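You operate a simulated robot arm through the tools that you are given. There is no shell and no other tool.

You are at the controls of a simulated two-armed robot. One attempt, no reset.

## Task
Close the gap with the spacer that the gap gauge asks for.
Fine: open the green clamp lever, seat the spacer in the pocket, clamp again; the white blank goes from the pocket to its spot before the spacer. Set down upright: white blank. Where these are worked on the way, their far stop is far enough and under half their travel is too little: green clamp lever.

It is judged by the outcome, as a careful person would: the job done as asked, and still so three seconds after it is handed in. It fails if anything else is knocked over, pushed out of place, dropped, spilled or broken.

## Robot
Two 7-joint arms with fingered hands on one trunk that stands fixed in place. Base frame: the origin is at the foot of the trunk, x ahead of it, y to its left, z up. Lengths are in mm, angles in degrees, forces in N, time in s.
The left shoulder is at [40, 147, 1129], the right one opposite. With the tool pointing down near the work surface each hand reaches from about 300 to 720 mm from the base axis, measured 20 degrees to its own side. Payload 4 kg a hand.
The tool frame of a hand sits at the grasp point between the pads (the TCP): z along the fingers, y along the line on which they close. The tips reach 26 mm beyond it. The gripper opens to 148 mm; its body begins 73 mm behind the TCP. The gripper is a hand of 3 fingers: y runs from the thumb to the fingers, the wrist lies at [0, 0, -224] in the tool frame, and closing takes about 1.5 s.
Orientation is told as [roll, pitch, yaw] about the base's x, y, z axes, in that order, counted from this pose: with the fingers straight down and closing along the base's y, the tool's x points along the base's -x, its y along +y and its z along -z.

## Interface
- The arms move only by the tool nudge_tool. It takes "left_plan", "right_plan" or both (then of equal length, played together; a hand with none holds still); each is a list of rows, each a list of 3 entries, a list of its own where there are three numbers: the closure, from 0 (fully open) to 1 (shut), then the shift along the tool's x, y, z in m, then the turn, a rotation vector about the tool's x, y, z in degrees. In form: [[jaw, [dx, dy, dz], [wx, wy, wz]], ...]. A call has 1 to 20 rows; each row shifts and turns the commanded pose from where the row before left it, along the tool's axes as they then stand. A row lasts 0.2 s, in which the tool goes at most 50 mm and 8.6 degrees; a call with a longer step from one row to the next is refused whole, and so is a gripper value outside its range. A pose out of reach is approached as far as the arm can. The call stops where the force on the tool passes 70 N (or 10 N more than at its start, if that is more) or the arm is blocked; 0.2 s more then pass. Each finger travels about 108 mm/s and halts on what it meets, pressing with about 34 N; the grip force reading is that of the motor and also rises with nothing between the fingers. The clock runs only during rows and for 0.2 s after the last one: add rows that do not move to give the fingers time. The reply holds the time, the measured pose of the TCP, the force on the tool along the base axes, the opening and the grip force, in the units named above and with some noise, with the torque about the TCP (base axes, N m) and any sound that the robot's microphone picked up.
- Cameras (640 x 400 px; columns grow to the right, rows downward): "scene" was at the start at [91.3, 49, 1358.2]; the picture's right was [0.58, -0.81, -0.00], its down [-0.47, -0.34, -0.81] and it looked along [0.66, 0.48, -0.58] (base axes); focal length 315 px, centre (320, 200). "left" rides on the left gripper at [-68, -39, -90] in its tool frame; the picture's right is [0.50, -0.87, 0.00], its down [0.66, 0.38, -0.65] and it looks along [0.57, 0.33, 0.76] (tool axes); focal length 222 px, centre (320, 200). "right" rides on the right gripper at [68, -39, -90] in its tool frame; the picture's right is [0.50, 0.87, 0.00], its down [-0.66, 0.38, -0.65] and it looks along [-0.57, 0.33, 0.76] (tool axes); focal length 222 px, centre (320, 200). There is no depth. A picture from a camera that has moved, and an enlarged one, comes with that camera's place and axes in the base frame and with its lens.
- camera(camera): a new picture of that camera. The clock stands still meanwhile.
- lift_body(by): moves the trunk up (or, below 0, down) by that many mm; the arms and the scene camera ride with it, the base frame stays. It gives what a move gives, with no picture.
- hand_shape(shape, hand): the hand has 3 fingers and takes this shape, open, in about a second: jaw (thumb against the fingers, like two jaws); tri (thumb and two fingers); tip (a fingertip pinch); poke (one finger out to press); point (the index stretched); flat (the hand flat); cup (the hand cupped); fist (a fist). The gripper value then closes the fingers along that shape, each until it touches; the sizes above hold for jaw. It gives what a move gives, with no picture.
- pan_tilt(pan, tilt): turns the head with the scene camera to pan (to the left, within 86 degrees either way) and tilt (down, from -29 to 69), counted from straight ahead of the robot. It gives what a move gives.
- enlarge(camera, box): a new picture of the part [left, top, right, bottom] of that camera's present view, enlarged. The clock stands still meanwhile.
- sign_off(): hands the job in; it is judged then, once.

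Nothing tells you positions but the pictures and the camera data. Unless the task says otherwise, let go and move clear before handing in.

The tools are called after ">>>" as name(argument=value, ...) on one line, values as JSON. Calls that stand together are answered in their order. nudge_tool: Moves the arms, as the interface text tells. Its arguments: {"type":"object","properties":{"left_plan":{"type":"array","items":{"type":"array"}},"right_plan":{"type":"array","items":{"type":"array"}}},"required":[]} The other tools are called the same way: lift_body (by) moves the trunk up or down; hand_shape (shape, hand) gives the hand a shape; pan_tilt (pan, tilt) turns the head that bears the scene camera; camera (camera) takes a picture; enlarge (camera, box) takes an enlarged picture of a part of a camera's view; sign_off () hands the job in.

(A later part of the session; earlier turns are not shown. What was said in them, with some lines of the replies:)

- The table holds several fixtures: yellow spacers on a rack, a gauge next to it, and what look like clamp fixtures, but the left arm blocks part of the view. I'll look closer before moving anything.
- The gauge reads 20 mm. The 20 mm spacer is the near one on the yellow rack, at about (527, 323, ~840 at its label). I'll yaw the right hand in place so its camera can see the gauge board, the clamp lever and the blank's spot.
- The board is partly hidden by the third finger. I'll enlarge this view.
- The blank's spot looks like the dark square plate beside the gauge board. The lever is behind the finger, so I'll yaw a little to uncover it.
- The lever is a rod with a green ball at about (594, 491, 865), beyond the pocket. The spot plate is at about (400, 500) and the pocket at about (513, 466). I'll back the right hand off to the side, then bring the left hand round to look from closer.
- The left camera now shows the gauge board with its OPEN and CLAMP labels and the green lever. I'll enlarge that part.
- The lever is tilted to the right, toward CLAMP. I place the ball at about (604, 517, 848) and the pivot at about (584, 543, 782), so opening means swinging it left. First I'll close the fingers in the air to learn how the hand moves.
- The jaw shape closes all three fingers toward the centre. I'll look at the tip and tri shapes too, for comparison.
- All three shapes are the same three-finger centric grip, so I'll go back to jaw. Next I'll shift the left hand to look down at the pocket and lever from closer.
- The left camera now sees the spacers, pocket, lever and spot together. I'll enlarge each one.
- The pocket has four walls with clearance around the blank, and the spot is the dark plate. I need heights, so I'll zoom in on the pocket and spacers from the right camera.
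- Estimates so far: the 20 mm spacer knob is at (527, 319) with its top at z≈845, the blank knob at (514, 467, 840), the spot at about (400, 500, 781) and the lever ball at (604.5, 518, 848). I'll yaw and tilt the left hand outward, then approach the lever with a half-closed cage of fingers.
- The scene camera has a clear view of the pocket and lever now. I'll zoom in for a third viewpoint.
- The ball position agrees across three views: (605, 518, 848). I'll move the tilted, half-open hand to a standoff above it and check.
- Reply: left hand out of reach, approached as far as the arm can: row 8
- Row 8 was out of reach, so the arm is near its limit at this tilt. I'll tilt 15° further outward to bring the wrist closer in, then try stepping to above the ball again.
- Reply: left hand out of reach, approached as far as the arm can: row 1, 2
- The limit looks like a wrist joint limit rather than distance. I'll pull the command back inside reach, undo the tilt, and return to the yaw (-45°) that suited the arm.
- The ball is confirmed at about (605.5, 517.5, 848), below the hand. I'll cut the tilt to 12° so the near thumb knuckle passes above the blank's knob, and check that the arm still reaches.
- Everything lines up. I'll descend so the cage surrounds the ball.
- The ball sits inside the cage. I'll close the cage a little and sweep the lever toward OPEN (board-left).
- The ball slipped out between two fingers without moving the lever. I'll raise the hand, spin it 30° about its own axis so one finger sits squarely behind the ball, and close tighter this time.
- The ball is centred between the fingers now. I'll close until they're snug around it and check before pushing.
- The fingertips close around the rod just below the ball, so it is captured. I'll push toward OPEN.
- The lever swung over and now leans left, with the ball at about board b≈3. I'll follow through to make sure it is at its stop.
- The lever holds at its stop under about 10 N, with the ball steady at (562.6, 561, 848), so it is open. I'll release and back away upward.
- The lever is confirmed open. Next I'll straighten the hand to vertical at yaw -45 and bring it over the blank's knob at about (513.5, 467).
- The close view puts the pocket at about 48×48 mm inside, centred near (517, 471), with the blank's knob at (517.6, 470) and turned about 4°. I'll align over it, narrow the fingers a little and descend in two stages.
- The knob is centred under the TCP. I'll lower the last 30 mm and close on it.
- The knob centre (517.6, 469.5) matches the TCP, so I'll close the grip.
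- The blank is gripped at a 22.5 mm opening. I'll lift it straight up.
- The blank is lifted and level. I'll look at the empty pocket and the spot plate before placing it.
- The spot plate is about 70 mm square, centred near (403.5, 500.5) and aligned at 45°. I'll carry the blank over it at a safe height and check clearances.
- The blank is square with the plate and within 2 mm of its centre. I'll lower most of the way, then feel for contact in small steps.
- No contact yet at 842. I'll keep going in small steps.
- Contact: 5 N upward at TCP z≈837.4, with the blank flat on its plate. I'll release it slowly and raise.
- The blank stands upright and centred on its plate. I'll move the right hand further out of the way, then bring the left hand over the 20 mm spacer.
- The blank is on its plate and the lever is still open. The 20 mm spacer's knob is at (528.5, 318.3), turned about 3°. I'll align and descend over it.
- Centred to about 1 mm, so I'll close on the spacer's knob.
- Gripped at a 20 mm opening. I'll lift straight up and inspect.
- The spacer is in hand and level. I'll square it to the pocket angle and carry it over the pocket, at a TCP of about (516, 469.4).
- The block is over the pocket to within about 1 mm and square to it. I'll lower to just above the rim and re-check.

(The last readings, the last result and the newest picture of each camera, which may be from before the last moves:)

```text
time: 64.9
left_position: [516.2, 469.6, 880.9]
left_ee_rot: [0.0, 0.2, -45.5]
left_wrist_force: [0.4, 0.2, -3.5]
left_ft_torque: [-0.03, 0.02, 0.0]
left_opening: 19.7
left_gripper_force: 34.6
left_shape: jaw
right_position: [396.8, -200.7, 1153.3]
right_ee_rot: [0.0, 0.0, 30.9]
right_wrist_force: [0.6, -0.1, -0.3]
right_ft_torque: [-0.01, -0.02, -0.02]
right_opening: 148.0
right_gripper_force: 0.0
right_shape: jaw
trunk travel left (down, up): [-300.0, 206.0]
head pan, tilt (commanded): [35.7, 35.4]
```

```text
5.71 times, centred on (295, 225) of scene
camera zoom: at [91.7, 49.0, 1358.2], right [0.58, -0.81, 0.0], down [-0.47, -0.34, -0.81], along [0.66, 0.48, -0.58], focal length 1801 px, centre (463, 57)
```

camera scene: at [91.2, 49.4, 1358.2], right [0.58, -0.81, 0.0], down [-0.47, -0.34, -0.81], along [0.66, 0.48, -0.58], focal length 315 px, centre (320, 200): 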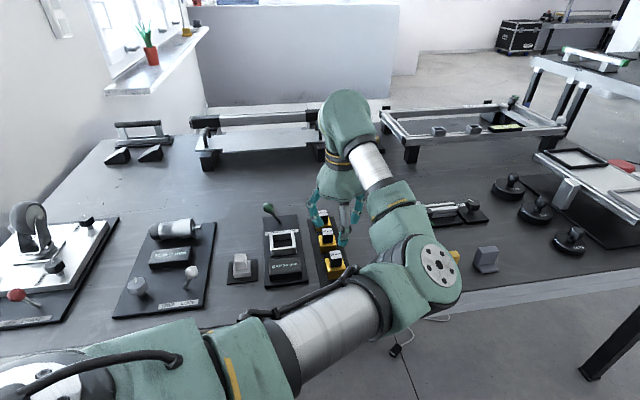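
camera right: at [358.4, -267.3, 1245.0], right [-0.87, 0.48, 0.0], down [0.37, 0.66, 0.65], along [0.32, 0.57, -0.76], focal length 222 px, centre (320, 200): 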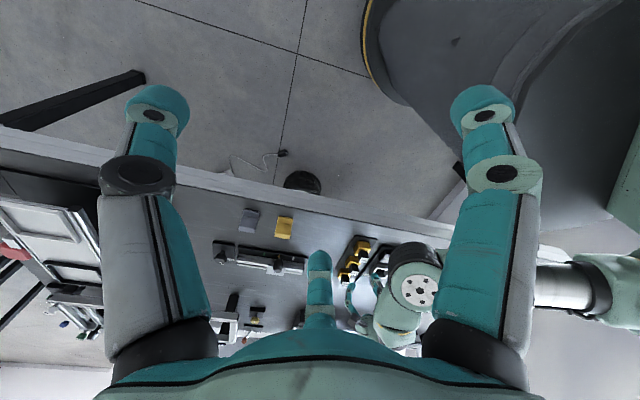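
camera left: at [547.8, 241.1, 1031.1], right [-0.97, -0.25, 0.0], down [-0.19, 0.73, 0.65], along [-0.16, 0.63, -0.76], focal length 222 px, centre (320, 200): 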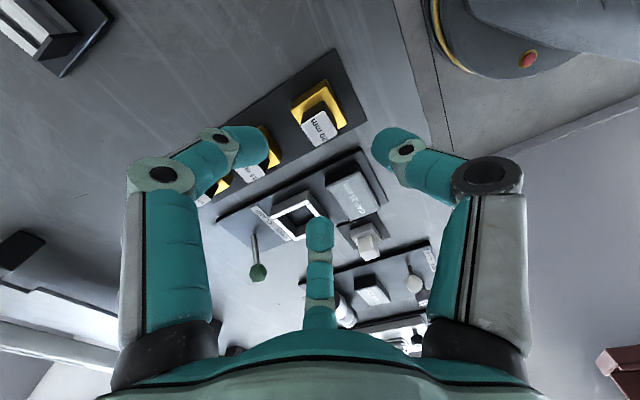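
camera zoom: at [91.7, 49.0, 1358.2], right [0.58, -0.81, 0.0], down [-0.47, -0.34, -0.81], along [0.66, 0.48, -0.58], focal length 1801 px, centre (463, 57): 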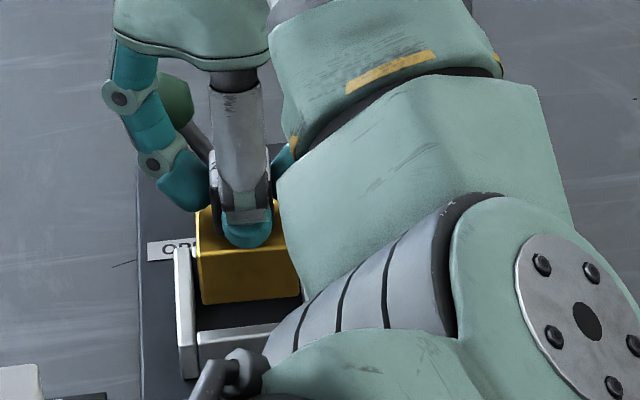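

Gaps at the rim are roughly 4.7 mm on the near and right sides and about 2.5 mm on the others. I'll shift 1 mm to centre it and start in slowly, watching the force.

>>> nudge_tool(left_plan=[[1, [-0.001, -0.0011, 0.003], [0, 0, 0]], [1, [0, 0, 0.004], [0, 0, 0]], [1, [0, 0, 0.004], [0, 0, 0]]])

>>> nudge_tool(left_plan=[[1, [0, 0, 0.003], [0, 0, 0]], [1, [0, 0, 0.003], [0, 0, 0]]])

>>> enlarge(camera="left", box=[270, 70, 370, 170])

>>> enlarge(camera="right", box=[350, 240, 410, 290])

```text
time: 65.7
left_position: [516.0, 468.4, 871.7]
left_ee_rot: [0.3, 0.0, -45.7]
left_wrist_force: [0.7, -0.2, -0.9]
left_ft_torque: [-0.02, -0.09, -0.01]
left_opening: 19.8
left_gripper_force: 34.1
left_shape: jaw
right_position: [397.0, -200.4, 1154.1]
right_ee_rot: [0.1, 0.0, 31.0]
right_wrist_force: [-0.1, 0.7, 0.8]
right_ft_torque: [0.0, 0.0, -0.02]
right_opening: 147.9
right_gripper_force: 0.0
right_shape: jaw
trunk travel left (down, up): [-300.0, 206.0]
head pan, tilt (commanded): [35.7, 35.4]
```

```text
time: 66.3
left_position: [513.6, 469.1, 870.6]
left_ee_rot: [0.5, 0.0, -45.5]
left_wrist_force: [-2.8, 3.9, 18.6]
left_ft_torque: [-0.08, -0.25, -0.08]
left_opening: 20.8
left_gripper_force: 34.3
left_shape: jaw
right_position: [394.0, -201.7, 1154.8]
right_ee_rot: [0.1, -0.1, 31.0]
right_wrist_force: [-0.5, 0.0, -0.2]
right_ft_torque: [0.0, 0.0, 0.02]
right_opening: 147.8
right_gripper_force: 0.1
right_shape: jaw
trunk travel left (down, up): [-300.0, 206.0]
head pan, tilt (commanded): [35.7, 35.4]
```

```text
4.00 times, centred on (320, 120) of left
camera zoom: at [533.9, 392.8, 959.7], right [-0.97, -0.25, -0.01], down [-0.19, 0.73, 0.66], along [-0.16, 0.64, -0.75], focal length 888 px, centre (320, 520)
```

zoom: 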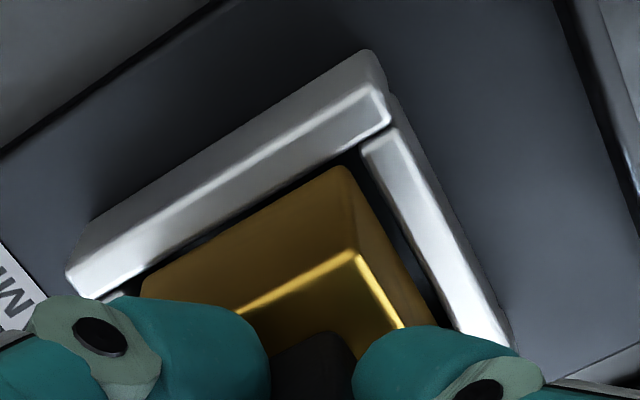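

```text
8.00 times, centred on (380, 265) of right
camera zoom: at [356.2, -268.6, 1245.6], right [-0.87, 0.48, 0.0], down [0.37, 0.66, 0.66], along [0.32, 0.57, -0.76], focal length 1777 px, centre (-160, -320)
```

zoom: 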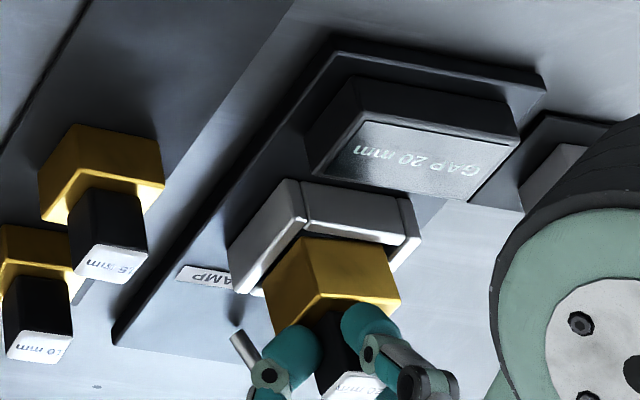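

It touched at about 18 N. The torque places the contact on the right wall, so I'll back up, shift 2 mm left and try again gently.

>>> nudge_tool(left_plan=[[1, [0, 0, -0.005], [0, 0, 0]], [1, [0, 0, -0.005], [0, 0, 0]], [1, [0.002, 0, 0], [0, 0, 0]], [1, [0, 0, 0], [0, 0, 0]]])

>>> enlarge(camera="left", box=[270, 70, 370, 170])

>>> enlarge(camera="right", box=[360, 250, 400, 285])

```text
time: 67.3
left_position: [514.7, 469.4, 874.6]
left_ee_rot: [0.0, 0.0, -45.6]
left_wrist_force: [0.6, 0.7, -4.2]
left_ft_torque: [0.0, -0.01, -0.03]
left_opening: 20.4
left_gripper_force: 34.2
left_shape: jaw
right_position: [397.7, -200.4, 1153.6]
right_ee_rot: [0.2, 0.1, 31.0]
right_wrist_force: [0.0, -0.2, 0.2]
right_ft_torque: [0.0, -0.04, 0.01]
right_opening: 148.2
right_gripper_force: 0.1
right_shape: jaw
trunk travel left (down, up): [-300.0, 206.0]
head pan, tilt (commanded): [35.7, 35.4]
```

```text
4.00 times, centred on (320, 120) of left
camera zoom: at [535.0, 393.8, 965.4], right [-0.97, -0.25, 0.0], down [-0.19, 0.73, 0.65], along [-0.16, 0.63, -0.76], focal length 888 px, centre (320, 520)
```

zoom: 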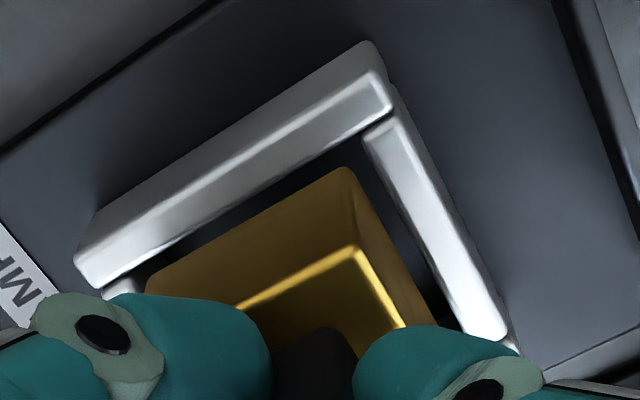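

```text
11.43 times, centred on (380, 268) of right
camera zoom: at [359.1, -267.4, 1244.8], right [-0.87, 0.48, 0.0], down [0.37, 0.66, 0.65], along [0.32, 0.57, -0.76], focal length 2538 px, centre (-366, -571)
```

zoom: 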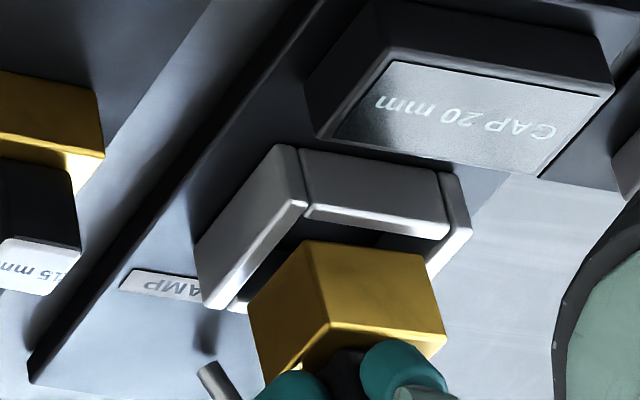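

>>> nudge_tool(left_plan=[[1, [0, -0.001, 0.002], [0, 0, 0]], [1, [0, 0, 0.002], [0, 0, 0]]])

>>> nudge_tool(left_plan=[[1, [0, 0, 0.0015], [0, 0, 0]], [1, [0, 0, 0.0015], [0, 0, 0]]])

>>> enlarge(camera="left", box=[270, 70, 370, 170])

```text
time: 67.9
left_position: [513.8, 469.4, 870.5]
left_ee_rot: [0.1, 0.0, -45.7]
left_wrist_force: [-0.8, 0.1, -2.7]
left_ft_torque: [-0.03, 0.01, -0.01]
left_opening: 20.7
left_gripper_force: 33.8
left_shape: jaw
right_position: [396.5, -200.6, 1153.0]
right_ee_rot: [0.1, 0.0, 31.0]
right_wrist_force: [-0.6, -0.9, -0.2]
right_ft_torque: [0.0, -0.02, 0.0]
right_opening: 148.1
right_gripper_force: 0.0
right_shape: jaw
trunk travel left (down, up): [-300.0, 206.0]
head pan, tilt (commanded): [35.7, 35.4]
```

```text
time: 68.5
left_position: [514.7, 470.4, 868.5]
left_ee_rot: [0.1, 0.0, -45.7]
left_wrist_force: [0.1, -0.5, -4.0]
left_ft_torque: [-0.01, 0.04, -0.02]
left_opening: 20.4
left_gripper_force: 34.3
left_shape: jaw
right_position: [397.1, -201.1, 1153.6]
right_ee_rot: [0.1, 0.1, 30.9]
right_wrist_force: [-0.5, -0.4, 0.0]
right_ft_torque: [0.01, -0.01, 0.01]
right_opening: 147.8
right_gripper_force: 0.1
right_shape: jaw
trunk travel left (down, up): [-300.0, 206.0]
head pan, tilt (commanded): [35.7, 35.4]
```

```text
4.00 times, centred on (320, 120) of left
camera zoom: at [534.0, 393.6, 959.2], right [-0.97, -0.25, 0.0], down [-0.19, 0.73, 0.65], along [-0.16, 0.63, -0.76], focal length 888 px, centre (320, 520)
```

zoom: 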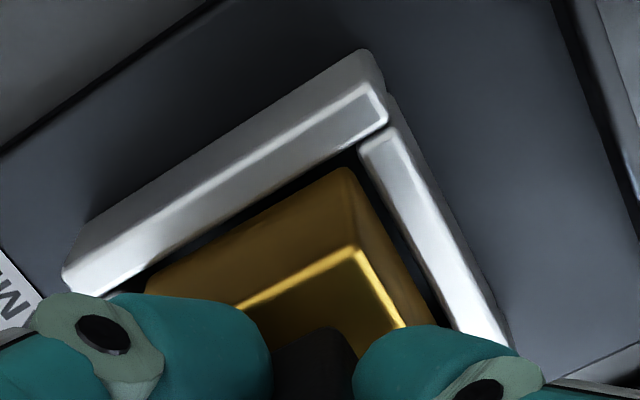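

It has passed the earlier contact height with no force. I'll keep lowering in small increments.

>>> nudge_tool(left_plan=[[1, [0, 0, 0.002], [0, 0, 0]], [1, [0, 0, 0.002], [0, 0, 0]]])

>>> nudge_tool(left_plan=[[1, [0, 0, 0.002], [0, 0, 0]], [1, [0, 0, 0.002], [0, 0, 0]]])

>>> enlarge(camera="left", box=[270, 80, 370, 180])

>>> enlarge(camera="right", box=[360, 250, 400, 285])

```text
time: 69.1
left_position: [513.7, 470.4, 864.6]
left_ee_rot: [0.1, -0.1, -45.6]
left_wrist_force: [-0.2, 0.0, -3.6]
left_ft_torque: [-0.02, 0.0, 0.0]
left_opening: 20.6
left_gripper_force: 33.8
left_shape: jaw
right_position: [396.2, -200.6, 1153.9]
right_ee_rot: [-0.1, 0.0, 31.1]
right_wrist_force: [0.3, -0.2, 0.2]
right_ft_torque: [0.0, 0.0, 0.01]
right_opening: 147.8
right_gripper_force: 0.0
right_shape: jaw
trunk travel left (down, up): [-300.0, 206.0]
head pan, tilt (commanded): [35.7, 35.4]
```

```text
time: 69.7
left_position: [513.7, 468.4, 860.0]
left_ee_rot: [0.1, 0.1, -45.7]
left_wrist_force: [-0.5, 0.3, -2.7]
left_ft_torque: [-0.01, 0.0, -0.01]
left_opening: 20.5
left_gripper_force: 33.6
left_shape: jaw
right_position: [397.5, -199.6, 1154.8]
right_ee_rot: [0.1, 0.1, 31.1]
right_wrist_force: [-0.5, 0.9, 1.1]
right_ft_torque: [0.05, 0.01, 0.02]
right_opening: 148.2
right_gripper_force: 0.1
right_shape: jaw
trunk travel left (down, up): [-300.0, 206.0]
head pan, tilt (commanded): [35.7, 35.4]
```

```text
4.00 times, centred on (320, 130) of left
camera zoom: at [534.1, 393.4, 951.3], right [-0.97, -0.25, 0.0], down [-0.19, 0.73, 0.65], along [-0.16, 0.63, -0.76], focal length 888 px, centre (320, 480)
```

zoom: 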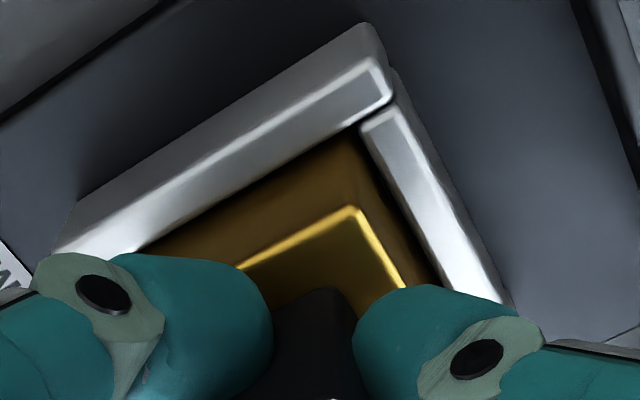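

```text
11.43 times, centred on (380, 268) of right
camera zoom: at [358.9, -267.4, 1244.8], right [-0.87, 0.48, 0.0], down [0.37, 0.66, 0.65], along [0.32, 0.57, -0.76], focal length 2538 px, centre (-366, -571)
```

zoom: 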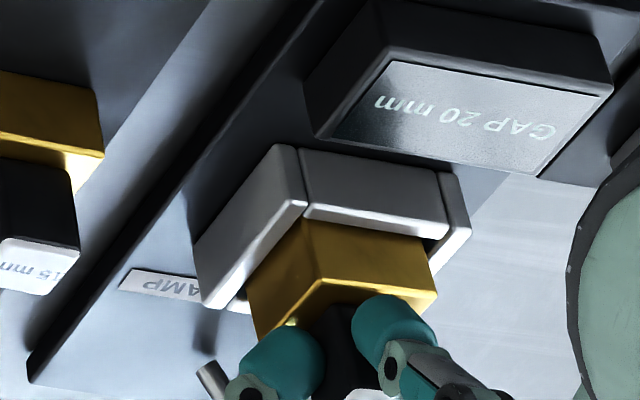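

The block is inside the walls and sliding freely. I'll continue down to the floor.

>>> nudge_tool(left_plan=[[1, [0, 0, 0.002], [0, 0, 0]], [1, [0, 0, 0.002], [0, 0, 0]]])

>>> nudge_tool(left_plan=[[1, [0, 0, 0.002], [0, 0, 0]], [1, [0, 0, 0.001], [0, 0, 0]]])

>>> nudge_tool(left_plan=[[1, [0, 0, 0.0015], [0, 0, 0]]])

>>> nudge_tool(left_plan=[[1, [0, 0, 0.0015], [0, 0, 0]]])

```text
time: 70.3
left_position: [513.2, 469.5, 855.7]
left_ee_rot: [0.1, 0.0, -45.6]
left_wrist_force: [-0.1, -0.4, -3.2]
left_ft_torque: [0.01, 0.0, 0.01]
left_opening: 20.6
left_gripper_force: 33.8
left_shape: jaw
right_position: [396.8, -200.4, 1153.1]
right_ee_rot: [0.1, 0.1, 31.0]
right_wrist_force: [-0.4, -0.9, -0.6]
right_ft_torque: [0.0, -0.01, -0.02]
right_opening: 147.8
right_gripper_force: 0.0
right_shape: jaw
trunk travel left (down, up): [-300.0, 206.0]
head pan, tilt (commanded): [35.7, 35.4]
```

```text
time: 70.9
left_position: [513.4, 469.2, 854.0]
left_ee_rot: [0.1, 0.0, -45.6]
left_wrist_force: [0.2, 0.2, -2.8]
left_ft_torque: [-0.01, 0.02, 0.03]
left_opening: 20.5
left_gripper_force: 34.1
left_shape: jaw
right_position: [397.2, -198.9, 1154.3]
right_ee_rot: [0.1, 0.1, 31.0]
right_wrist_force: [0.5, -0.5, 0.1]
right_ft_torque: [0.0, 0.0, 0.02]
right_opening: 148.0
right_gripper_force: 0.0
right_shape: jaw
trunk travel left (down, up): [-300.0, 206.0]
head pan, tilt (commanded): [35.7, 35.4]
```

```text
time: 71.3
left_position: [513.6, 469.7, 853.0]
left_ee_rot: [0.1, -0.1, -45.6]
left_wrist_force: [-0.6, -0.8, -3.6]
left_ft_torque: [-0.01, -0.01, -0.01]
left_opening: 20.3
left_gripper_force: 33.7
left_shape: jaw
right_position: [397.1, -200.2, 1154.4]
right_ee_rot: [0.1, 0.2, 31.0]
right_wrist_force: [0.2, -0.2, 0.1]
right_ft_torque: [0.03, 0.01, 0.0]
right_opening: 148.0
right_gripper_force: 0.1
right_shape: jaw
trunk travel left (down, up): [-300.0, 206.0]
head pan, tilt (commanded): [35.7, 35.4]
```

```text
time: 71.7
left_position: [514.7, 470.4, 852.4]
left_ee_rot: [0.2, 0.1, -45.7]
left_wrist_force: [0.2, -0.1, -2.6]
left_ft_torque: [0.07, 0.0, -0.01]
left_opening: 20.2
left_gripper_force: 33.9
left_shape: jaw
right_position: [396.0, -201.2, 1152.9]
right_ee_rot: [0.1, 0.1, 31.0]
right_wrist_force: [0.3, -0.5, 0.0]
right_ft_torque: [0.02, -0.03, 0.0]
right_opening: 148.2
right_gripper_force: 0.1
right_shape: jaw
trunk travel left (down, up): [-300.0, 206.0]
head pan, tilt (commanded): [35.7, 35.4]
```

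>>> nudge_tool(left_plan=[[1, [0, 0, 0.0015], [0, 0, 0]]])

>>> nudge_tool(left_plan=[[1, [0, 0, 0.0015], [0, 0, 0]]])

>>> nudge_tool(left_plan=[[1, [0, 0, 0.001], [0, 0, 0]]])

```text
time: 72.1
left_position: [513.5, 468.1, 850.4]
left_ee_rot: [0.3, 0.0, -45.5]
left_wrist_force: [1.3, -1.2, 4.0]
left_ft_torque: [0.09, 0.02, 0.0]
left_opening: 20.3
left_gripper_force: 34.2
left_shape: jaw
right_position: [395.4, -200.5, 1154.8]
right_ee_rot: [0.1, 0.0, 30.9]
right_wrist_force: [1.2, 0.4, 0.1]
right_ft_torque: [-0.01, -0.01, -0.01]
right_opening: 147.8
right_gripper_force: 0.1
right_shape: jaw
trunk travel left (down, up): [-300.0, 206.0]
head pan, tilt (commanded): [35.7, 35.4]
```

```text
time: 72.5
left_position: [514.0, 468.1, 850.5]
left_ee_rot: [0.3, 0.0, -45.6]
left_wrist_force: [2.6, -2.1, 9.2]
left_ft_torque: [0.1, 0.02, 0.0]
left_opening: 20.6
left_gripper_force: 34.0
left_shape: jaw
right_position: [395.9, -201.1, 1153.7]
right_ee_rot: [0.2, 0.0, 31.0]
right_wrist_force: [-0.6, 0.2, -0.3]
right_ft_torque: [0.0, 0.01, -0.02]
right_opening: 148.1
right_gripper_force: 0.1
right_shape: jaw
trunk travel left (down, up): [-300.0, 206.0]
head pan, tilt (commanded): [35.7, 35.4]
```

```text
time: 72.9
left_position: [512.7, 468.0, 849.1]
left_ee_rot: [0.3, -0.1, -45.6]
left_wrist_force: [3.1, -1.3, 15.7]
left_ft_torque: [0.16, -0.02, 0.06]
left_opening: 20.8
left_gripper_force: 34.1
left_shape: jaw
right_position: [395.8, -201.6, 1154.8]
right_ee_rot: [0.1, -0.1, 31.0]
right_wrist_force: [-0.4, 0.0, -0.4]
right_ft_torque: [-0.01, 0.04, 0.02]
right_opening: 147.8
right_gripper_force: 0.1
right_shape: jaw
trunk travel left (down, up): [-300.0, 206.0]
head pan, tilt (commanded): [35.7, 35.4]
```

Floor contact at TCP z≈850, as predicted. I'll check it's flat before releasing.

>>> enlarge(camera="left", box=[260, 80, 380, 200])

>>> enlarge(camera="right", box=[360, 250, 400, 285])

>>> enlarge(camera="scene", box=[255, 190, 335, 260])

```text
3.33 times, centred on (320, 140) of left
camera zoom: at [533.3, 391.9, 939.4], right [-0.97, -0.25, -0.01], down [-0.19, 0.73, 0.66], along [-0.16, 0.64, -0.76], focal length 740 px, centre (320, 400)
```

zoom: 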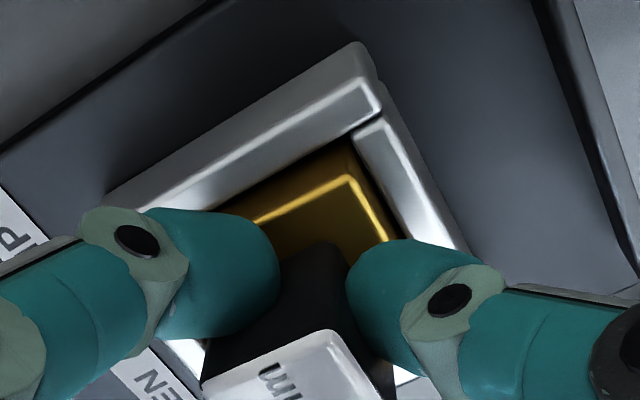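

```text
11.43 times, centred on (380, 268) of right
camera zoom: at [357.6, -269.4, 1244.9], right [-0.87, 0.48, 0.0], down [0.37, 0.66, 0.66], along [0.32, 0.57, -0.76], focal length 2538 px, centre (-366, -571)
```

zoom: 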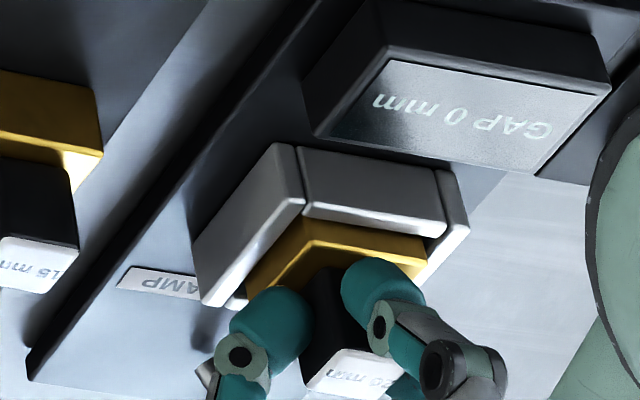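

```text
5.71 times, centred on (295, 225) of scene
camera zoom: at [90.3, 47.0, 1358.4], right [0.58, -0.81, 0.0], down [-0.47, -0.34, -0.82], along [0.66, 0.48, -0.58], focal length 1801 px, centre (463, 57)
```

zoom: 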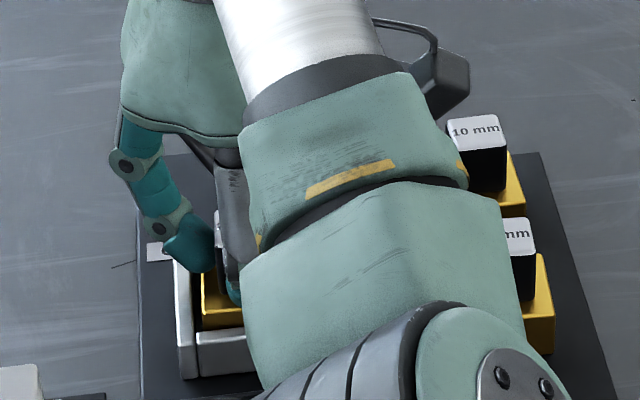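

The gauge now reads "GAP 0 mm", so the spacer is seated. I'll relieve the pressure, release and rise.

>>> nudge_tool(left_plan=[[1, [0, 0, -0.001], [0, 0, 0]], [0.85, [0, 0, -0.0005], [0, 0, 0]], [0.75, [0, 0, 0], [0, 0, 0]], [0.65, [0, 0, 0], [0, 0, 0]], [0.55, [0, 0, 0], [0, 0, 0]], [0.55, [0, 0, 0], [0, 0, 0]], [0.55, [0, 0, -0.01], [0, 0, 0]], [0.55, [0, 0, -0.02], [0, 0, 0]], [0.55, [0, 0, -0.03], [0, 0, 0]], [0.55, [0, 0, -0.035], [0, 0, 0]], [0.55, [0, 0, 0], [0, 0, 0]]])

>>> enlarge(camera="left", box=[240, 40, 400, 170])

>>> enlarge(camera="right", box=[350, 230, 420, 290])

```text
time: 75.3
left_position: [514.4, 469.1, 944.0]
left_ee_rot: [0.0, 0.0, -45.7]
left_wrist_force: [-0.5, -0.6, 0.5]
left_ft_torque: [0.03, 0.0, -0.02]
left_opening: 65.9
left_gripper_force: 0.0
left_shape: jaw
right_position: [396.1, -200.0, 1153.2]
right_ee_rot: [0.1, 0.0, 31.0]
right_wrist_force: [-1.0, 0.2, 1.3]
right_ft_torque: [0.0, 0.0, 0.0]
right_opening: 148.0
right_gripper_force: 0.1
right_shape: jaw
trunk travel left (down, up): [-300.0, 206.0]
head pan, tilt (commanded): [35.7, 35.4]
```

```text
3.08 times, centred on (320, 105) of left
camera zoom: at [533.1, 393.3, 1034.0], right [-0.97, -0.25, 0.0], down [-0.19, 0.73, 0.65], along [-0.16, 0.63, -0.76], focal length 684 px, centre (320, 492)
```

zoom: 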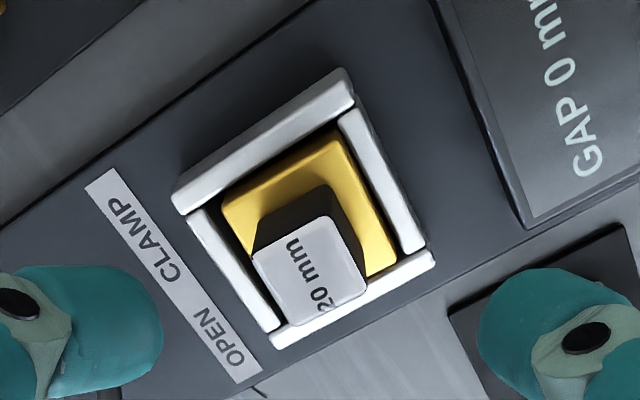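

```text
6.67 times, centred on (385, 260) of right
camera zoom: at [358.8, -267.4, 1244.9], right [-0.87, 0.48, 0.0], down [0.37, 0.66, 0.65], along [0.32, 0.57, -0.76], focal length 1481 px, centre (-113, -200)
```

zoom: 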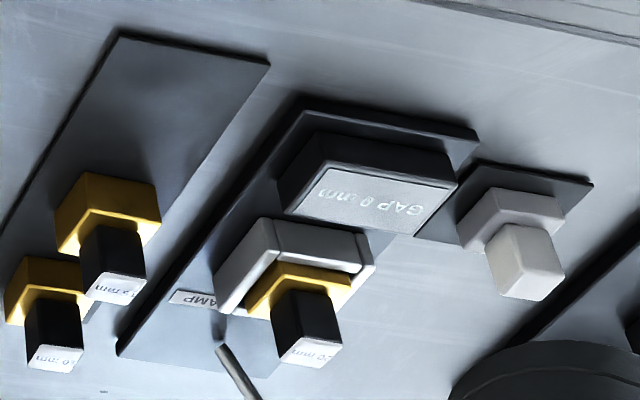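

The spacer sits in the pocket and the gauge shows GAP 0 mm. Now I'll re-clamp: tilt the hand and spin it so a finger is squarely on the lever's left side, then go above the ball at (562.6, 561).

>>> nudge_tool(left_plan=[[0.5, [0, 0, 0], [-6, 0, 0]], [0.5, [0, 0, 0], [-6, 0, 0]], [0.5, [0, 0, 0], [0, 0, -7.65]], [0.5, [0, 0, 0], [0, 0, -7.65]], [0.5, [0, 0, 0], [0, 0, -7.65]], [0.5, [0, 0, 0], [0, 0, -7.65]], [0.5, [0, 0, 0], [0, 0, 0]]])

>>> nudge_tool(left_plan=[[0.5, [-0.0048, 0.0236, 0.013], [0, 0, 0]], [0.5, [-0.0048, 0.0236, 0.013], [0, 0, 0]], [0.5, [-0.0048, 0.0236, 0.013], [0, 0, 0]], [0.5, [-0.0048, 0.0236, 0.013], [0, 0, 0]], [0.5, [0, 0, 0], [0, 0, 0]]])

>>> camera(camera="left")

>>> camera(camera="scene")

```text
time: 76.9
left_position: [514.4, 469.7, 943.4]
left_ee_rot: [10.5, -6.2, -15.5]
left_wrist_force: [0.1, -0.5, -0.1]
left_ft_torque: [-0.02, -0.02, -0.01]
left_opening: 73.5
left_gripper_force: 0.0
left_shape: jaw
right_position: [395.4, -199.7, 1154.9]
right_ee_rot: [0.1, 0.0, 31.0]
right_wrist_force: [-0.3, 0.1, 0.0]
right_ft_torque: [-0.01, 0.03, -0.03]
right_opening: 147.9
right_gripper_force: 0.0
right_shape: jaw
trunk travel left (down, up): [-300.0, 206.0]
head pan, tilt (commanded): [35.7, 35.4]
```

```text
time: 78.1
left_position: [561.9, 561.5, 912.0]
left_ee_rot: [10.5, -6.1, -15.5]
left_wrist_force: [0.3, 0.4, -0.9]
left_ft_torque: [0.02, 0.0, -0.02]
left_opening: 73.7
left_gripper_force: 0.1
left_shape: jaw
right_position: [395.3, -201.0, 1153.1]
right_ee_rot: [0.1, 0.0, 31.0]
right_wrist_force: [1.0, 0.2, -0.5]
right_ft_torque: [0.01, 0.0, 0.02]
right_opening: 147.9
right_gripper_force: 0.0
right_shape: jaw
trunk travel left (down, up): [-300.0, 206.0]
head pan, tilt (commanded): [35.7, 35.4]
```

```text
taken
camera left: at [604.4, 491.9, 1000.9], right [-0.69, -0.69, -0.21], down [-0.63, 0.44, 0.64], along [-0.35, 0.57, -0.74], focal length 222 px, centre (320, 200)
```

left: 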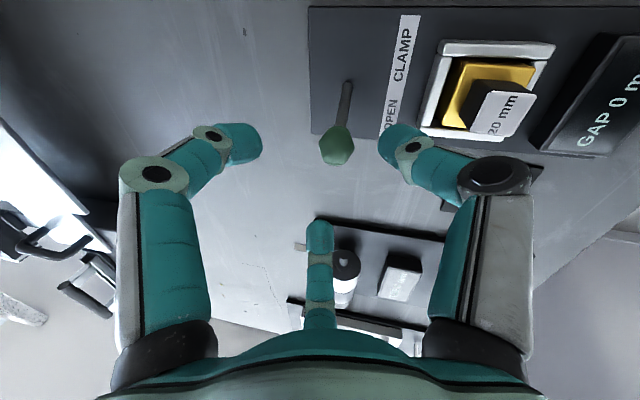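

```text
taken
camera scene: at [91.2, 48.3, 1358.2], right [0.58, -0.81, 0.0], down [-0.47, -0.34, -0.81], along [0.66, 0.48, -0.58], focal length 315 px, centre (320, 200)
```

scene: 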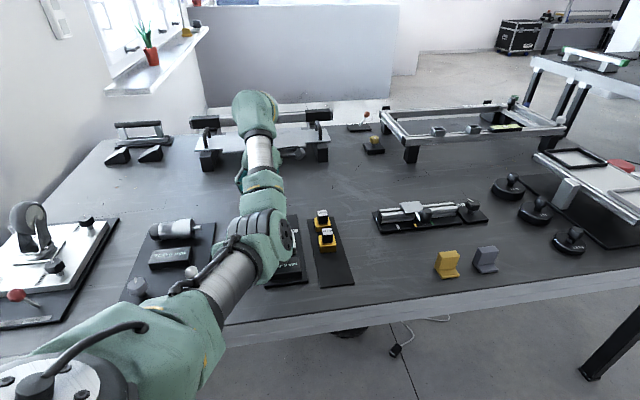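

The ball is centred between the fingers with one finger on its left side. I'll descend and close snugly.

>>> nudge_tool(left_plan=[[0.5, [0.0014, -0.0025, 0.0145], [0, 0, 0]], [0.5, [0.0014, -0.0025, 0.0145], [0, 0, 0]], [0.5, [0.0014, -0.0025, 0.0145], [0, 0, 0]], [0.5, [0.0014, -0.0025, 0.0145], [0, 0, 0]], [0.5, [0, 0, 0], [0, 0, 0]]])

>>> camera(camera="left")

>>> enlarge(camera="right", box=[330, 240, 410, 310])

```text
time: 79.3
left_position: [561.3, 562.4, 853.2]
left_ee_rot: [10.4, -6.0, -15.5]
left_wrist_force: [-0.2, 0.1, 0.1]
left_ft_torque: [0.0, 0.02, -0.02]
left_opening: 73.4
left_gripper_force: 0.1
left_shape: jaw
right_position: [396.7, -200.5, 1154.7]
right_ee_rot: [0.1, 0.0, 31.0]
right_wrist_force: [-0.9, 1.2, 0.0]
right_ft_torque: [0.02, -0.02, 0.01]
right_opening: 147.8
right_gripper_force: 0.1
right_shape: jaw
trunk travel left (down, up): [-300.0, 206.0]
head pan, tilt (commanded): [35.7, 35.4]
```

```text
taken
camera left: at [605.2, 492.7, 941.4], right [-0.69, -0.69, -0.21], down [-0.63, 0.44, 0.64], along [-0.35, 0.57, -0.74], focal length 222 px, centre (320, 200)
```

left: 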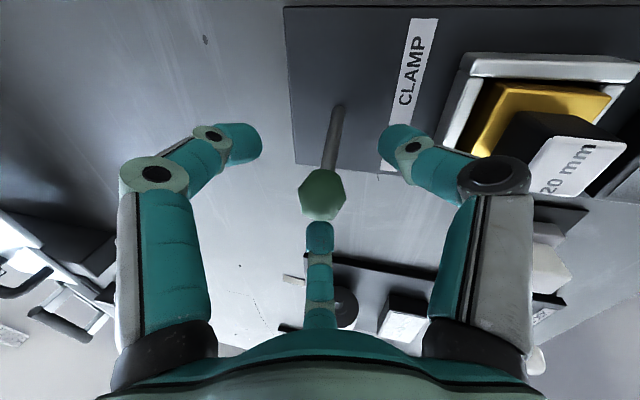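

```text
5.71 times, centred on (370, 275) of right
camera zoom: at [358.4, -267.6, 1245.0], right [-0.87, 0.48, 0.0], down [0.37, 0.66, 0.65], along [0.32, 0.57, -0.76], focal length 1269 px, centre (34, -229)
```

zoom: 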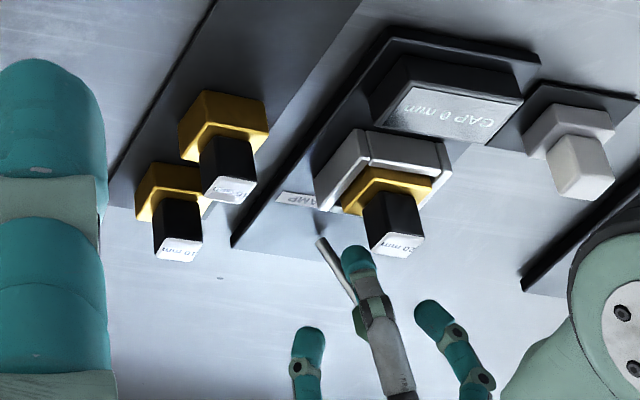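

>>> nudge_tool(left_plan=[[0.8, [0, 0, 0], [0, 0, 0]], [0.8, [0, 0, 0], [0, 0, 0]], [0.8, [0, 0, 0], [0, 0, 0]], [0.8, [0, 0, 0], [0, 0, 0]]])

>>> enlarge(camera="left", box=[200, 60, 440, 260])

```text
time: 80.3
left_position: [562.3, 561.3, 853.3]
left_ee_rot: [10.6, -6.2, -15.7]
left_wrist_force: [-0.4, -1.9, 0.9]
left_ft_torque: [-0.02, 0.0, -0.02]
left_opening: 30.1
left_gripper_force: 0.1
left_shape: jaw
right_position: [396.2, -201.2, 1154.1]
right_ee_rot: [0.1, 0.0, 31.0]
right_wrist_force: [0.7, 0.8, 0.5]
right_ft_torque: [0.0, 0.0, 0.02]
right_opening: 147.5
right_gripper_force: 0.1
right_shape: jaw
trunk travel left (down, up): [-300.0, 206.0]
head pan, tilt (commanded): [35.7, 35.4]
```

```text
2.00 times, centred on (320, 160) of left
camera zoom: at [605.2, 492.6, 941.6], right [-0.69, -0.69, -0.21], down [-0.63, 0.44, 0.64], along [-0.35, 0.57, -0.74], focal length 444 px, centre (320, 280)
```

zoom: 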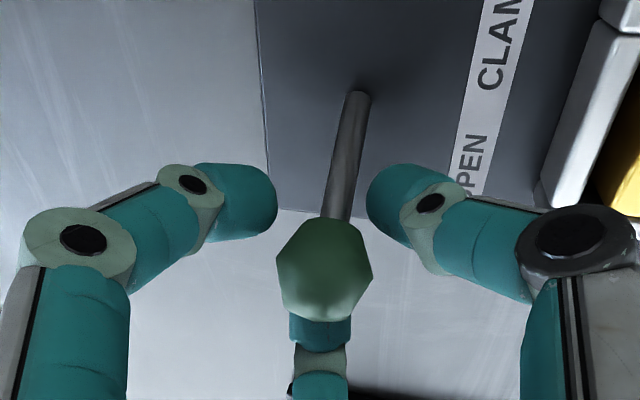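

>>> nudge_tool(left_plan=[[0.8, [-0.0095, -0.0055, 0], [0, 0, 0]], [0.8, [-0.0095, -0.0055, 0], [0, 0, 0]], [0.8, [-0.0095, -0.0055, 0], [0, 0, 0]], [0.8, [-0.0095, -0.0055, 0], [0, 0, 0]], [0.8, [0, 0, 0], [0, 0, 0]]])

>>> camera(camera="left")

>>> enlarge(camera="right", box=[320, 240, 410, 310])

```text
time: 81.5
left_position: [595.4, 530.9, 852.9]
left_ee_rot: [10.4, -6.1, -15.5]
left_wrist_force: [-0.4, -0.8, 0.2]
left_ft_torque: [-0.01, -0.01, -0.04]
left_opening: 30.0
left_gripper_force: 0.1
left_shape: jaw
right_position: [396.5, -199.9, 1153.8]
right_ee_rot: [0.1, 0.0, 31.0]
right_wrist_force: [-0.2, -1.3, 0.5]
right_ft_torque: [-0.01, 0.0, -0.05]
right_opening: 147.9
right_gripper_force: 0.1
right_shape: jaw
trunk travel left (down, up): [-300.0, 206.0]
head pan, tilt (commanded): [35.7, 35.4]
```

```text
taken
camera left: at [636.8, 461.4, 941.2], right [-0.69, -0.69, -0.21], down [-0.63, 0.44, 0.64], along [-0.35, 0.57, -0.74], focal length 222 px, centre (320, 200)
```

left: 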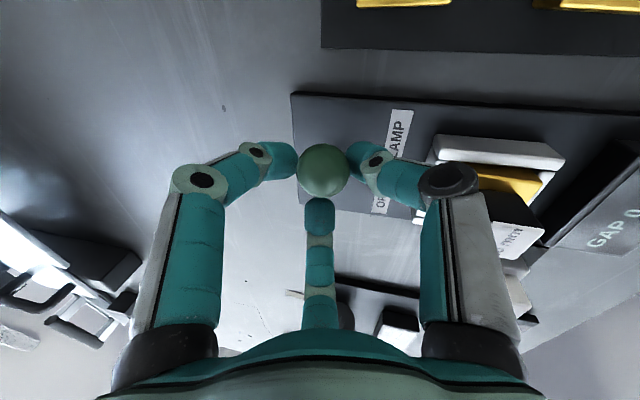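

```text
5.71 times, centred on (365, 275) of right
camera zoom: at [358.2, -267.6, 1245.0], right [-0.87, 0.48, 0.0], down [0.37, 0.66, 0.65], along [0.32, 0.57, -0.76], focal length 1269 px, centre (63, -229)
```

zoom: 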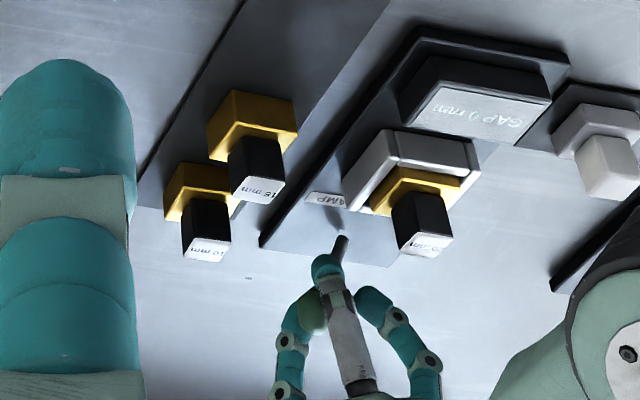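

The lever swung back and the ball is near (605, 517), the clamped side. I'll follow through to confirm it is at its stop.

>>> nudge_tool(left_plan=[[0.8, [-0.0069, -0.004, 0], [0, 0, 0]], [0.8, [-0.0069, -0.004, 0], [0, 0, 0]], [0.8, [-0.0061, -0.0035, 0], [0, 0, 0]], [0.8, [0, 0, 0], [0, 0, 0]]])

>>> nudge_tool(left_plan=[[0.8, [-0.0035, -0.002, 0], [0, 0, 0]], [0.8, [-0.0035, -0.002, 0], [0, 0, 0]], [0.8, [0, 0, 0], [0, 0, 0]]])

>>> camera(camera="left")

>>> enlarge(camera="right", box=[320, 240, 410, 310])

```text
time: 82.5
left_position: [610.2, 516.6, 853.8]
left_ee_rot: [10.7, -6.1, -15.5]
left_wrist_force: [-3.7, 3.0, 2.5]
left_ft_torque: [0.12, 0.12, 0.03]
left_opening: 31.1
left_gripper_force: 0.1
left_shape: jaw
right_position: [395.7, -200.2, 1154.5]
right_ee_rot: [0.1, 0.1, 30.9]
right_wrist_force: [-0.7, -0.3, 0.2]
right_ft_torque: [-0.01, -0.02, 0.04]
right_opening: 147.9
right_gripper_force: 0.0
right_shape: jaw
trunk travel left (down, up): [-300.0, 206.0]
head pan, tilt (commanded): [35.7, 35.4]
```

```text
time: 83.3
left_position: [614.1, 511.2, 854.2]
left_ee_rot: [10.6, -6.1, -15.5]
left_wrist_force: [-6.9, 6.1, 6.0]
left_ft_torque: [0.25, 0.25, 0.06]
left_opening: 32.9
left_gripper_force: 0.1
left_shape: jaw
right_position: [394.8, -199.6, 1155.5]
right_ee_rot: [-0.1, 0.0, 31.0]
right_wrist_force: [0.3, 0.3, 0.3]
right_ft_torque: [0.0, -0.01, -0.01]
right_opening: 147.7
right_gripper_force: 0.0
right_shape: jaw
trunk travel left (down, up): [-300.0, 206.0]
head pan, tilt (commanded): [35.7, 35.4]
```

```text
taken
camera left: at [657.5, 441.5, 942.5], right [-0.69, -0.69, -0.21], down [-0.63, 0.44, 0.64], along [-0.35, 0.57, -0.74], focal length 222 px, centre (320, 200)
```

left: 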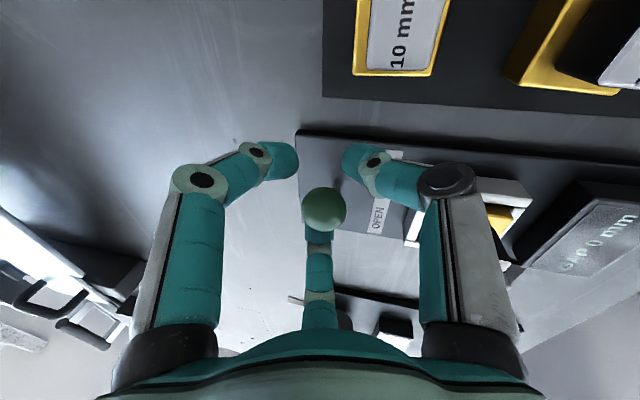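

```text
5.71 times, centred on (365, 275) of right
camera zoom: at [356.9, -267.3, 1245.5], right [-0.87, 0.48, 0.0], down [0.37, 0.66, 0.65], along [0.32, 0.57, -0.76], focal length 1269 px, centre (63, -229)
```

zoom: 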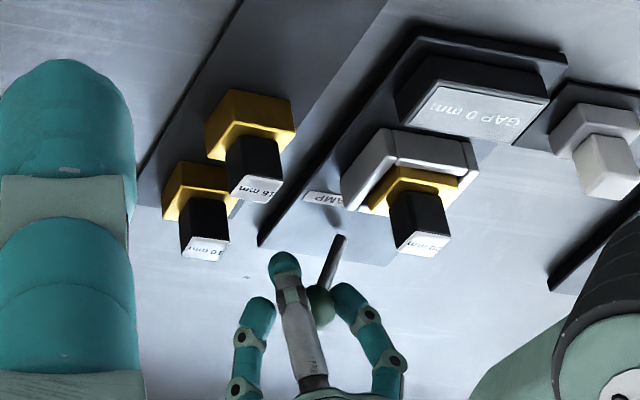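

The lever is at its clamp stop, holding about 11 N without moving. I'll back off, open and retreat upward.

>>> nudge_tool(left_plan=[[0.7, [0.0052, 0.003, 0], [0, 0, 0]], [0.45, [0, 0, 0], [0, 0, 0]], [0.45, [0, 0, 0], [0, 0, 0]], [0.45, [0, 0, 0], [0, 0, 0]], [0.45, [-0.002, 0.0035, -0.0245], [0, 0, 0]], [0.45, [-0.002, 0.0035, -0.0245], [0, 0, 0]], [0.45, [-0.0026, 0.0045, -0.0245], [0, 0, 0]], [0.45, [-0.0026, 0.0045, -0.0245], [0, 0, 0]], [0.45, [0, 0, 0], [0, 0, 0]]])

>>> camera(camera="left")

>>> enlarge(camera="right", box=[330, 230, 420, 300])

```text
time: 85.3
left_position: [612.1, 511.8, 951.6]
left_ee_rot: [10.5, -6.1, -15.4]
left_wrist_force: [-0.7, 0.2, -0.4]
left_ft_torque: [0.02, 0.03, 0.0]
left_opening: 80.9
left_gripper_force: 0.0
left_shape: jaw
right_position: [396.4, -200.0, 1154.4]
right_ee_rot: [0.1, 0.2, 30.9]
right_wrist_force: [0.5, -1.2, -0.1]
right_ft_torque: [-0.03, -0.03, 0.02]
right_opening: 147.9
right_gripper_force: 0.1
right_shape: jaw
trunk travel left (down, up): [-300.0, 206.0]
head pan, tilt (commanded): [35.7, 35.4]
```

```text
taken
camera left: at [653.3, 443.0, 1041.1], right [-0.69, -0.69, -0.21], down [-0.63, 0.44, 0.64], along [-0.35, 0.57, -0.74], focal length 222 px, centre (320, 200)
```

left: 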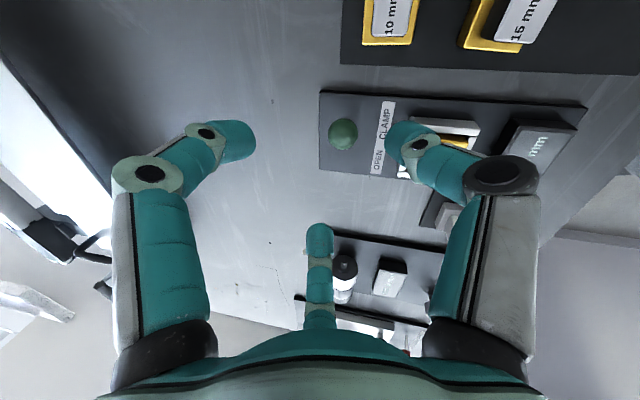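

```text
5.71 times, centred on (375, 265) of right
camera zoom: at [358.8, -267.5, 1244.9], right [-0.87, 0.48, 0.0], down [0.37, 0.66, 0.65], along [0.32, 0.57, -0.76], focal length 1269 px, centre (6, -171)
```

zoom: 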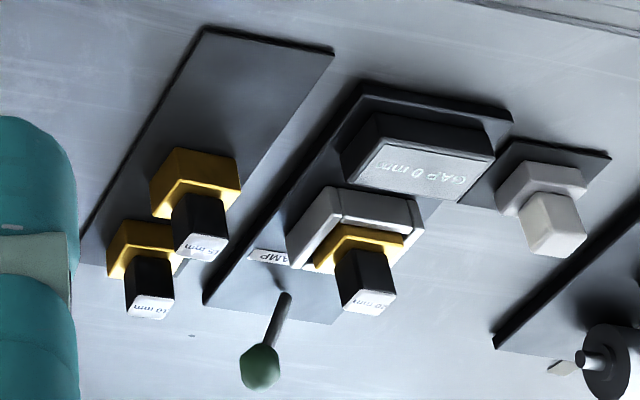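

The lever leans to CLAMP just as it did at the start, and the gauge reads GAP 0 mm. I'll take the left arm back up and clear, then do a final check.

>>> nudge_tool(left_plan=[[0.45, [0, 0, -0.03], [0, 0, 0]], [0.45, [0, 0, 0], [0, 0, 7.5]], [0.45, [0, 0, 0], [0, 0, 7.5]], [0.45, [0, 0, 0], [0, 0, 7.5]], [0.45, [0, 0, 0], [0, 0, 7.5]], [0.45, [0, 0, 0], [6, 0, 0]], [0.45, [0, 0, 0], [6, 0, 0]], [0.45, [0.0121, -0.0242, -0.0229], [0, 0, 0]], [0.45, [0.0121, -0.0242, -0.0229], [0, 0, 0]], [0.45, [0.0121, -0.0242, -0.0229], [0, 0, 0]], [0.45, [0.0121, -0.0242, -0.0229], [0, 0, 0]], [0.45, [0.0121, -0.0242, -0.0229], [0, 0, 0]], [0.45, [0.0121, -0.0242, -0.0229], [0, 0, 0]], [0.45, [0, 0, 0], [0, 0, 0]]])

>>> camera(camera="scene")

>>> camera(camera="left")

```text
time: 88.3
left_position: [452.6, 456.4, 1117.6]
left_ee_rot: [0.0, -0.1, -45.1]
left_wrist_force: [0.2, 0.3, -0.3]
left_ft_torque: [-0.01, 0.02, -0.02]
left_opening: 81.1
left_gripper_force: 0.1
left_shape: jaw
right_position: [397.3, -200.9, 1153.7]
right_ee_rot: [0.1, 0.1, 30.9]
right_wrist_force: [-0.5, 0.7, -0.2]
right_ft_torque: [0.02, 0.05, 0.02]
right_opening: 147.9
right_gripper_force: 0.0
right_shape: jaw
trunk travel left (down, up): [-300.0, 206.0]
head pan, tilt (commanded): [35.7, 35.4]
```

```text
taken
camera scene: at [91.9, 49.2, 1358.1], right [0.58, -0.81, 0.0], down [-0.47, -0.34, -0.81], along [0.66, 0.48, -0.58], focal length 315 px, centre (320, 200)
```

scene: 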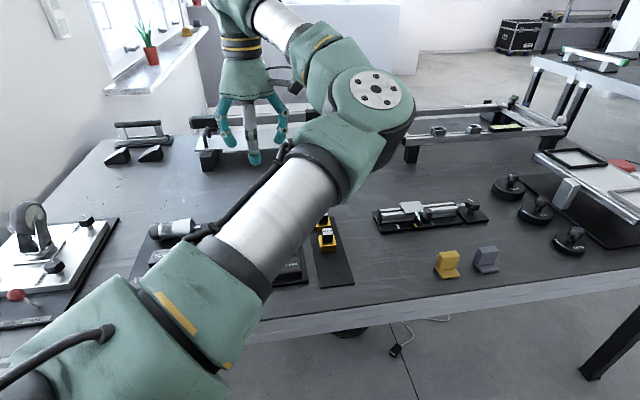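

```text
taken
camera left: at [472.6, 380.3, 1209.3], right [-0.97, -0.26, 0.0], down [-0.2, 0.73, 0.65], along [-0.17, 0.63, -0.76], focal length 222 px, centre (320, 200)
```

left: 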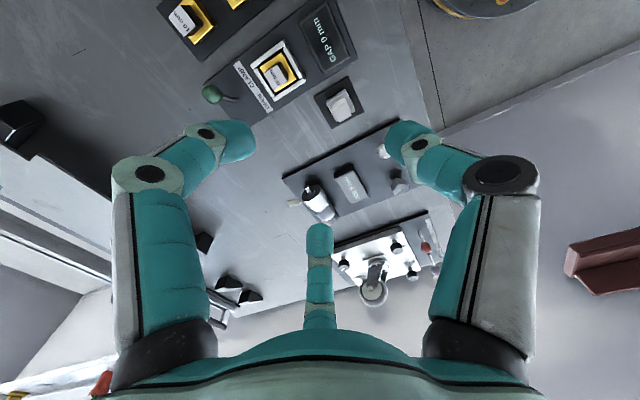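

>>> enlarge(camera="left", box=[150, 0, 370, 140])

>>> enlarge(camera="right", box=[330, 220, 420, 290])

>>> enlarge(camera="left", box=[195, 60, 305, 130])

```text
2.86 times, centred on (260, 70) of left
camera zoom: at [472.6, 380.3, 1209.3], right [-0.97, -0.26, 0.0], down [-0.2, 0.73, 0.65], along [-0.17, 0.63, -0.76], focal length 635 px, centre (491, 571)
```

zoom: 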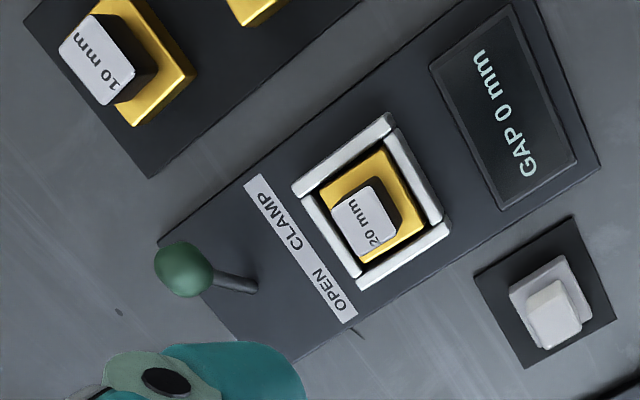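

```text
5.71 times, centred on (375, 255) of right
camera zoom: at [359.1, -267.5, 1244.8], right [-0.87, 0.48, 0.0], down [0.37, 0.66, 0.65], along [0.32, 0.57, -0.76], focal length 1269 px, centre (6, -114)
```

zoom: 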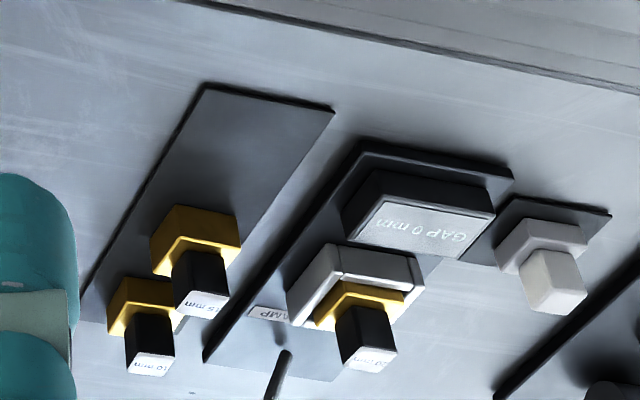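

```text
5.71 times, centred on (250, 95) of left
camera zoom: at [472.6, 380.3, 1209.3], right [-0.97, -0.26, 0.0], down [-0.2, 0.73, 0.65], along [-0.17, 0.63, -0.76], focal length 1269 px, centre (720, 800)
```

zoom: 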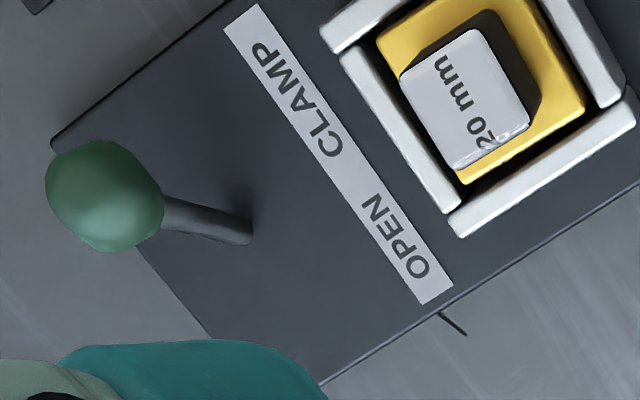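

Everything checks out. The 20 mm spacer is in the pocket and the gauge reads GAP 0 mm. The lever ball is back at its clamped position of (605, 518), and the white blank stands upright on its plate. The other spacers are undisturbed and both hands are clear, so I'm handing in the job.

>>> sign_off()

```text
The job is handed in.
```

The job is handed in: the 20 mm spacer the gauge asked for is seated in the pocket, and the gauge now reads GAP 0 mm.

- **Lever:** I opened the green lever to its far stop before touching the pocket. After the spacer was in, I pushed it back to its clamp stop, and it ended where it started.
- **White blank:** it went from the pocket to the dark plate beside the gauge before the spacer was placed, and stands upright near the plate's centre.
- **Contacts:** while going in, the spacer touched the pocket wall at about 18 N. I backed it off, shifted 2 mm, and it then slid down freely to the floor. On my first try at the lever the fingers slipped past the ball without moving it.

In the last pictures before hand-in, the 10 mm and 15 mm spacers were still in place, and both hands were empty and clear.
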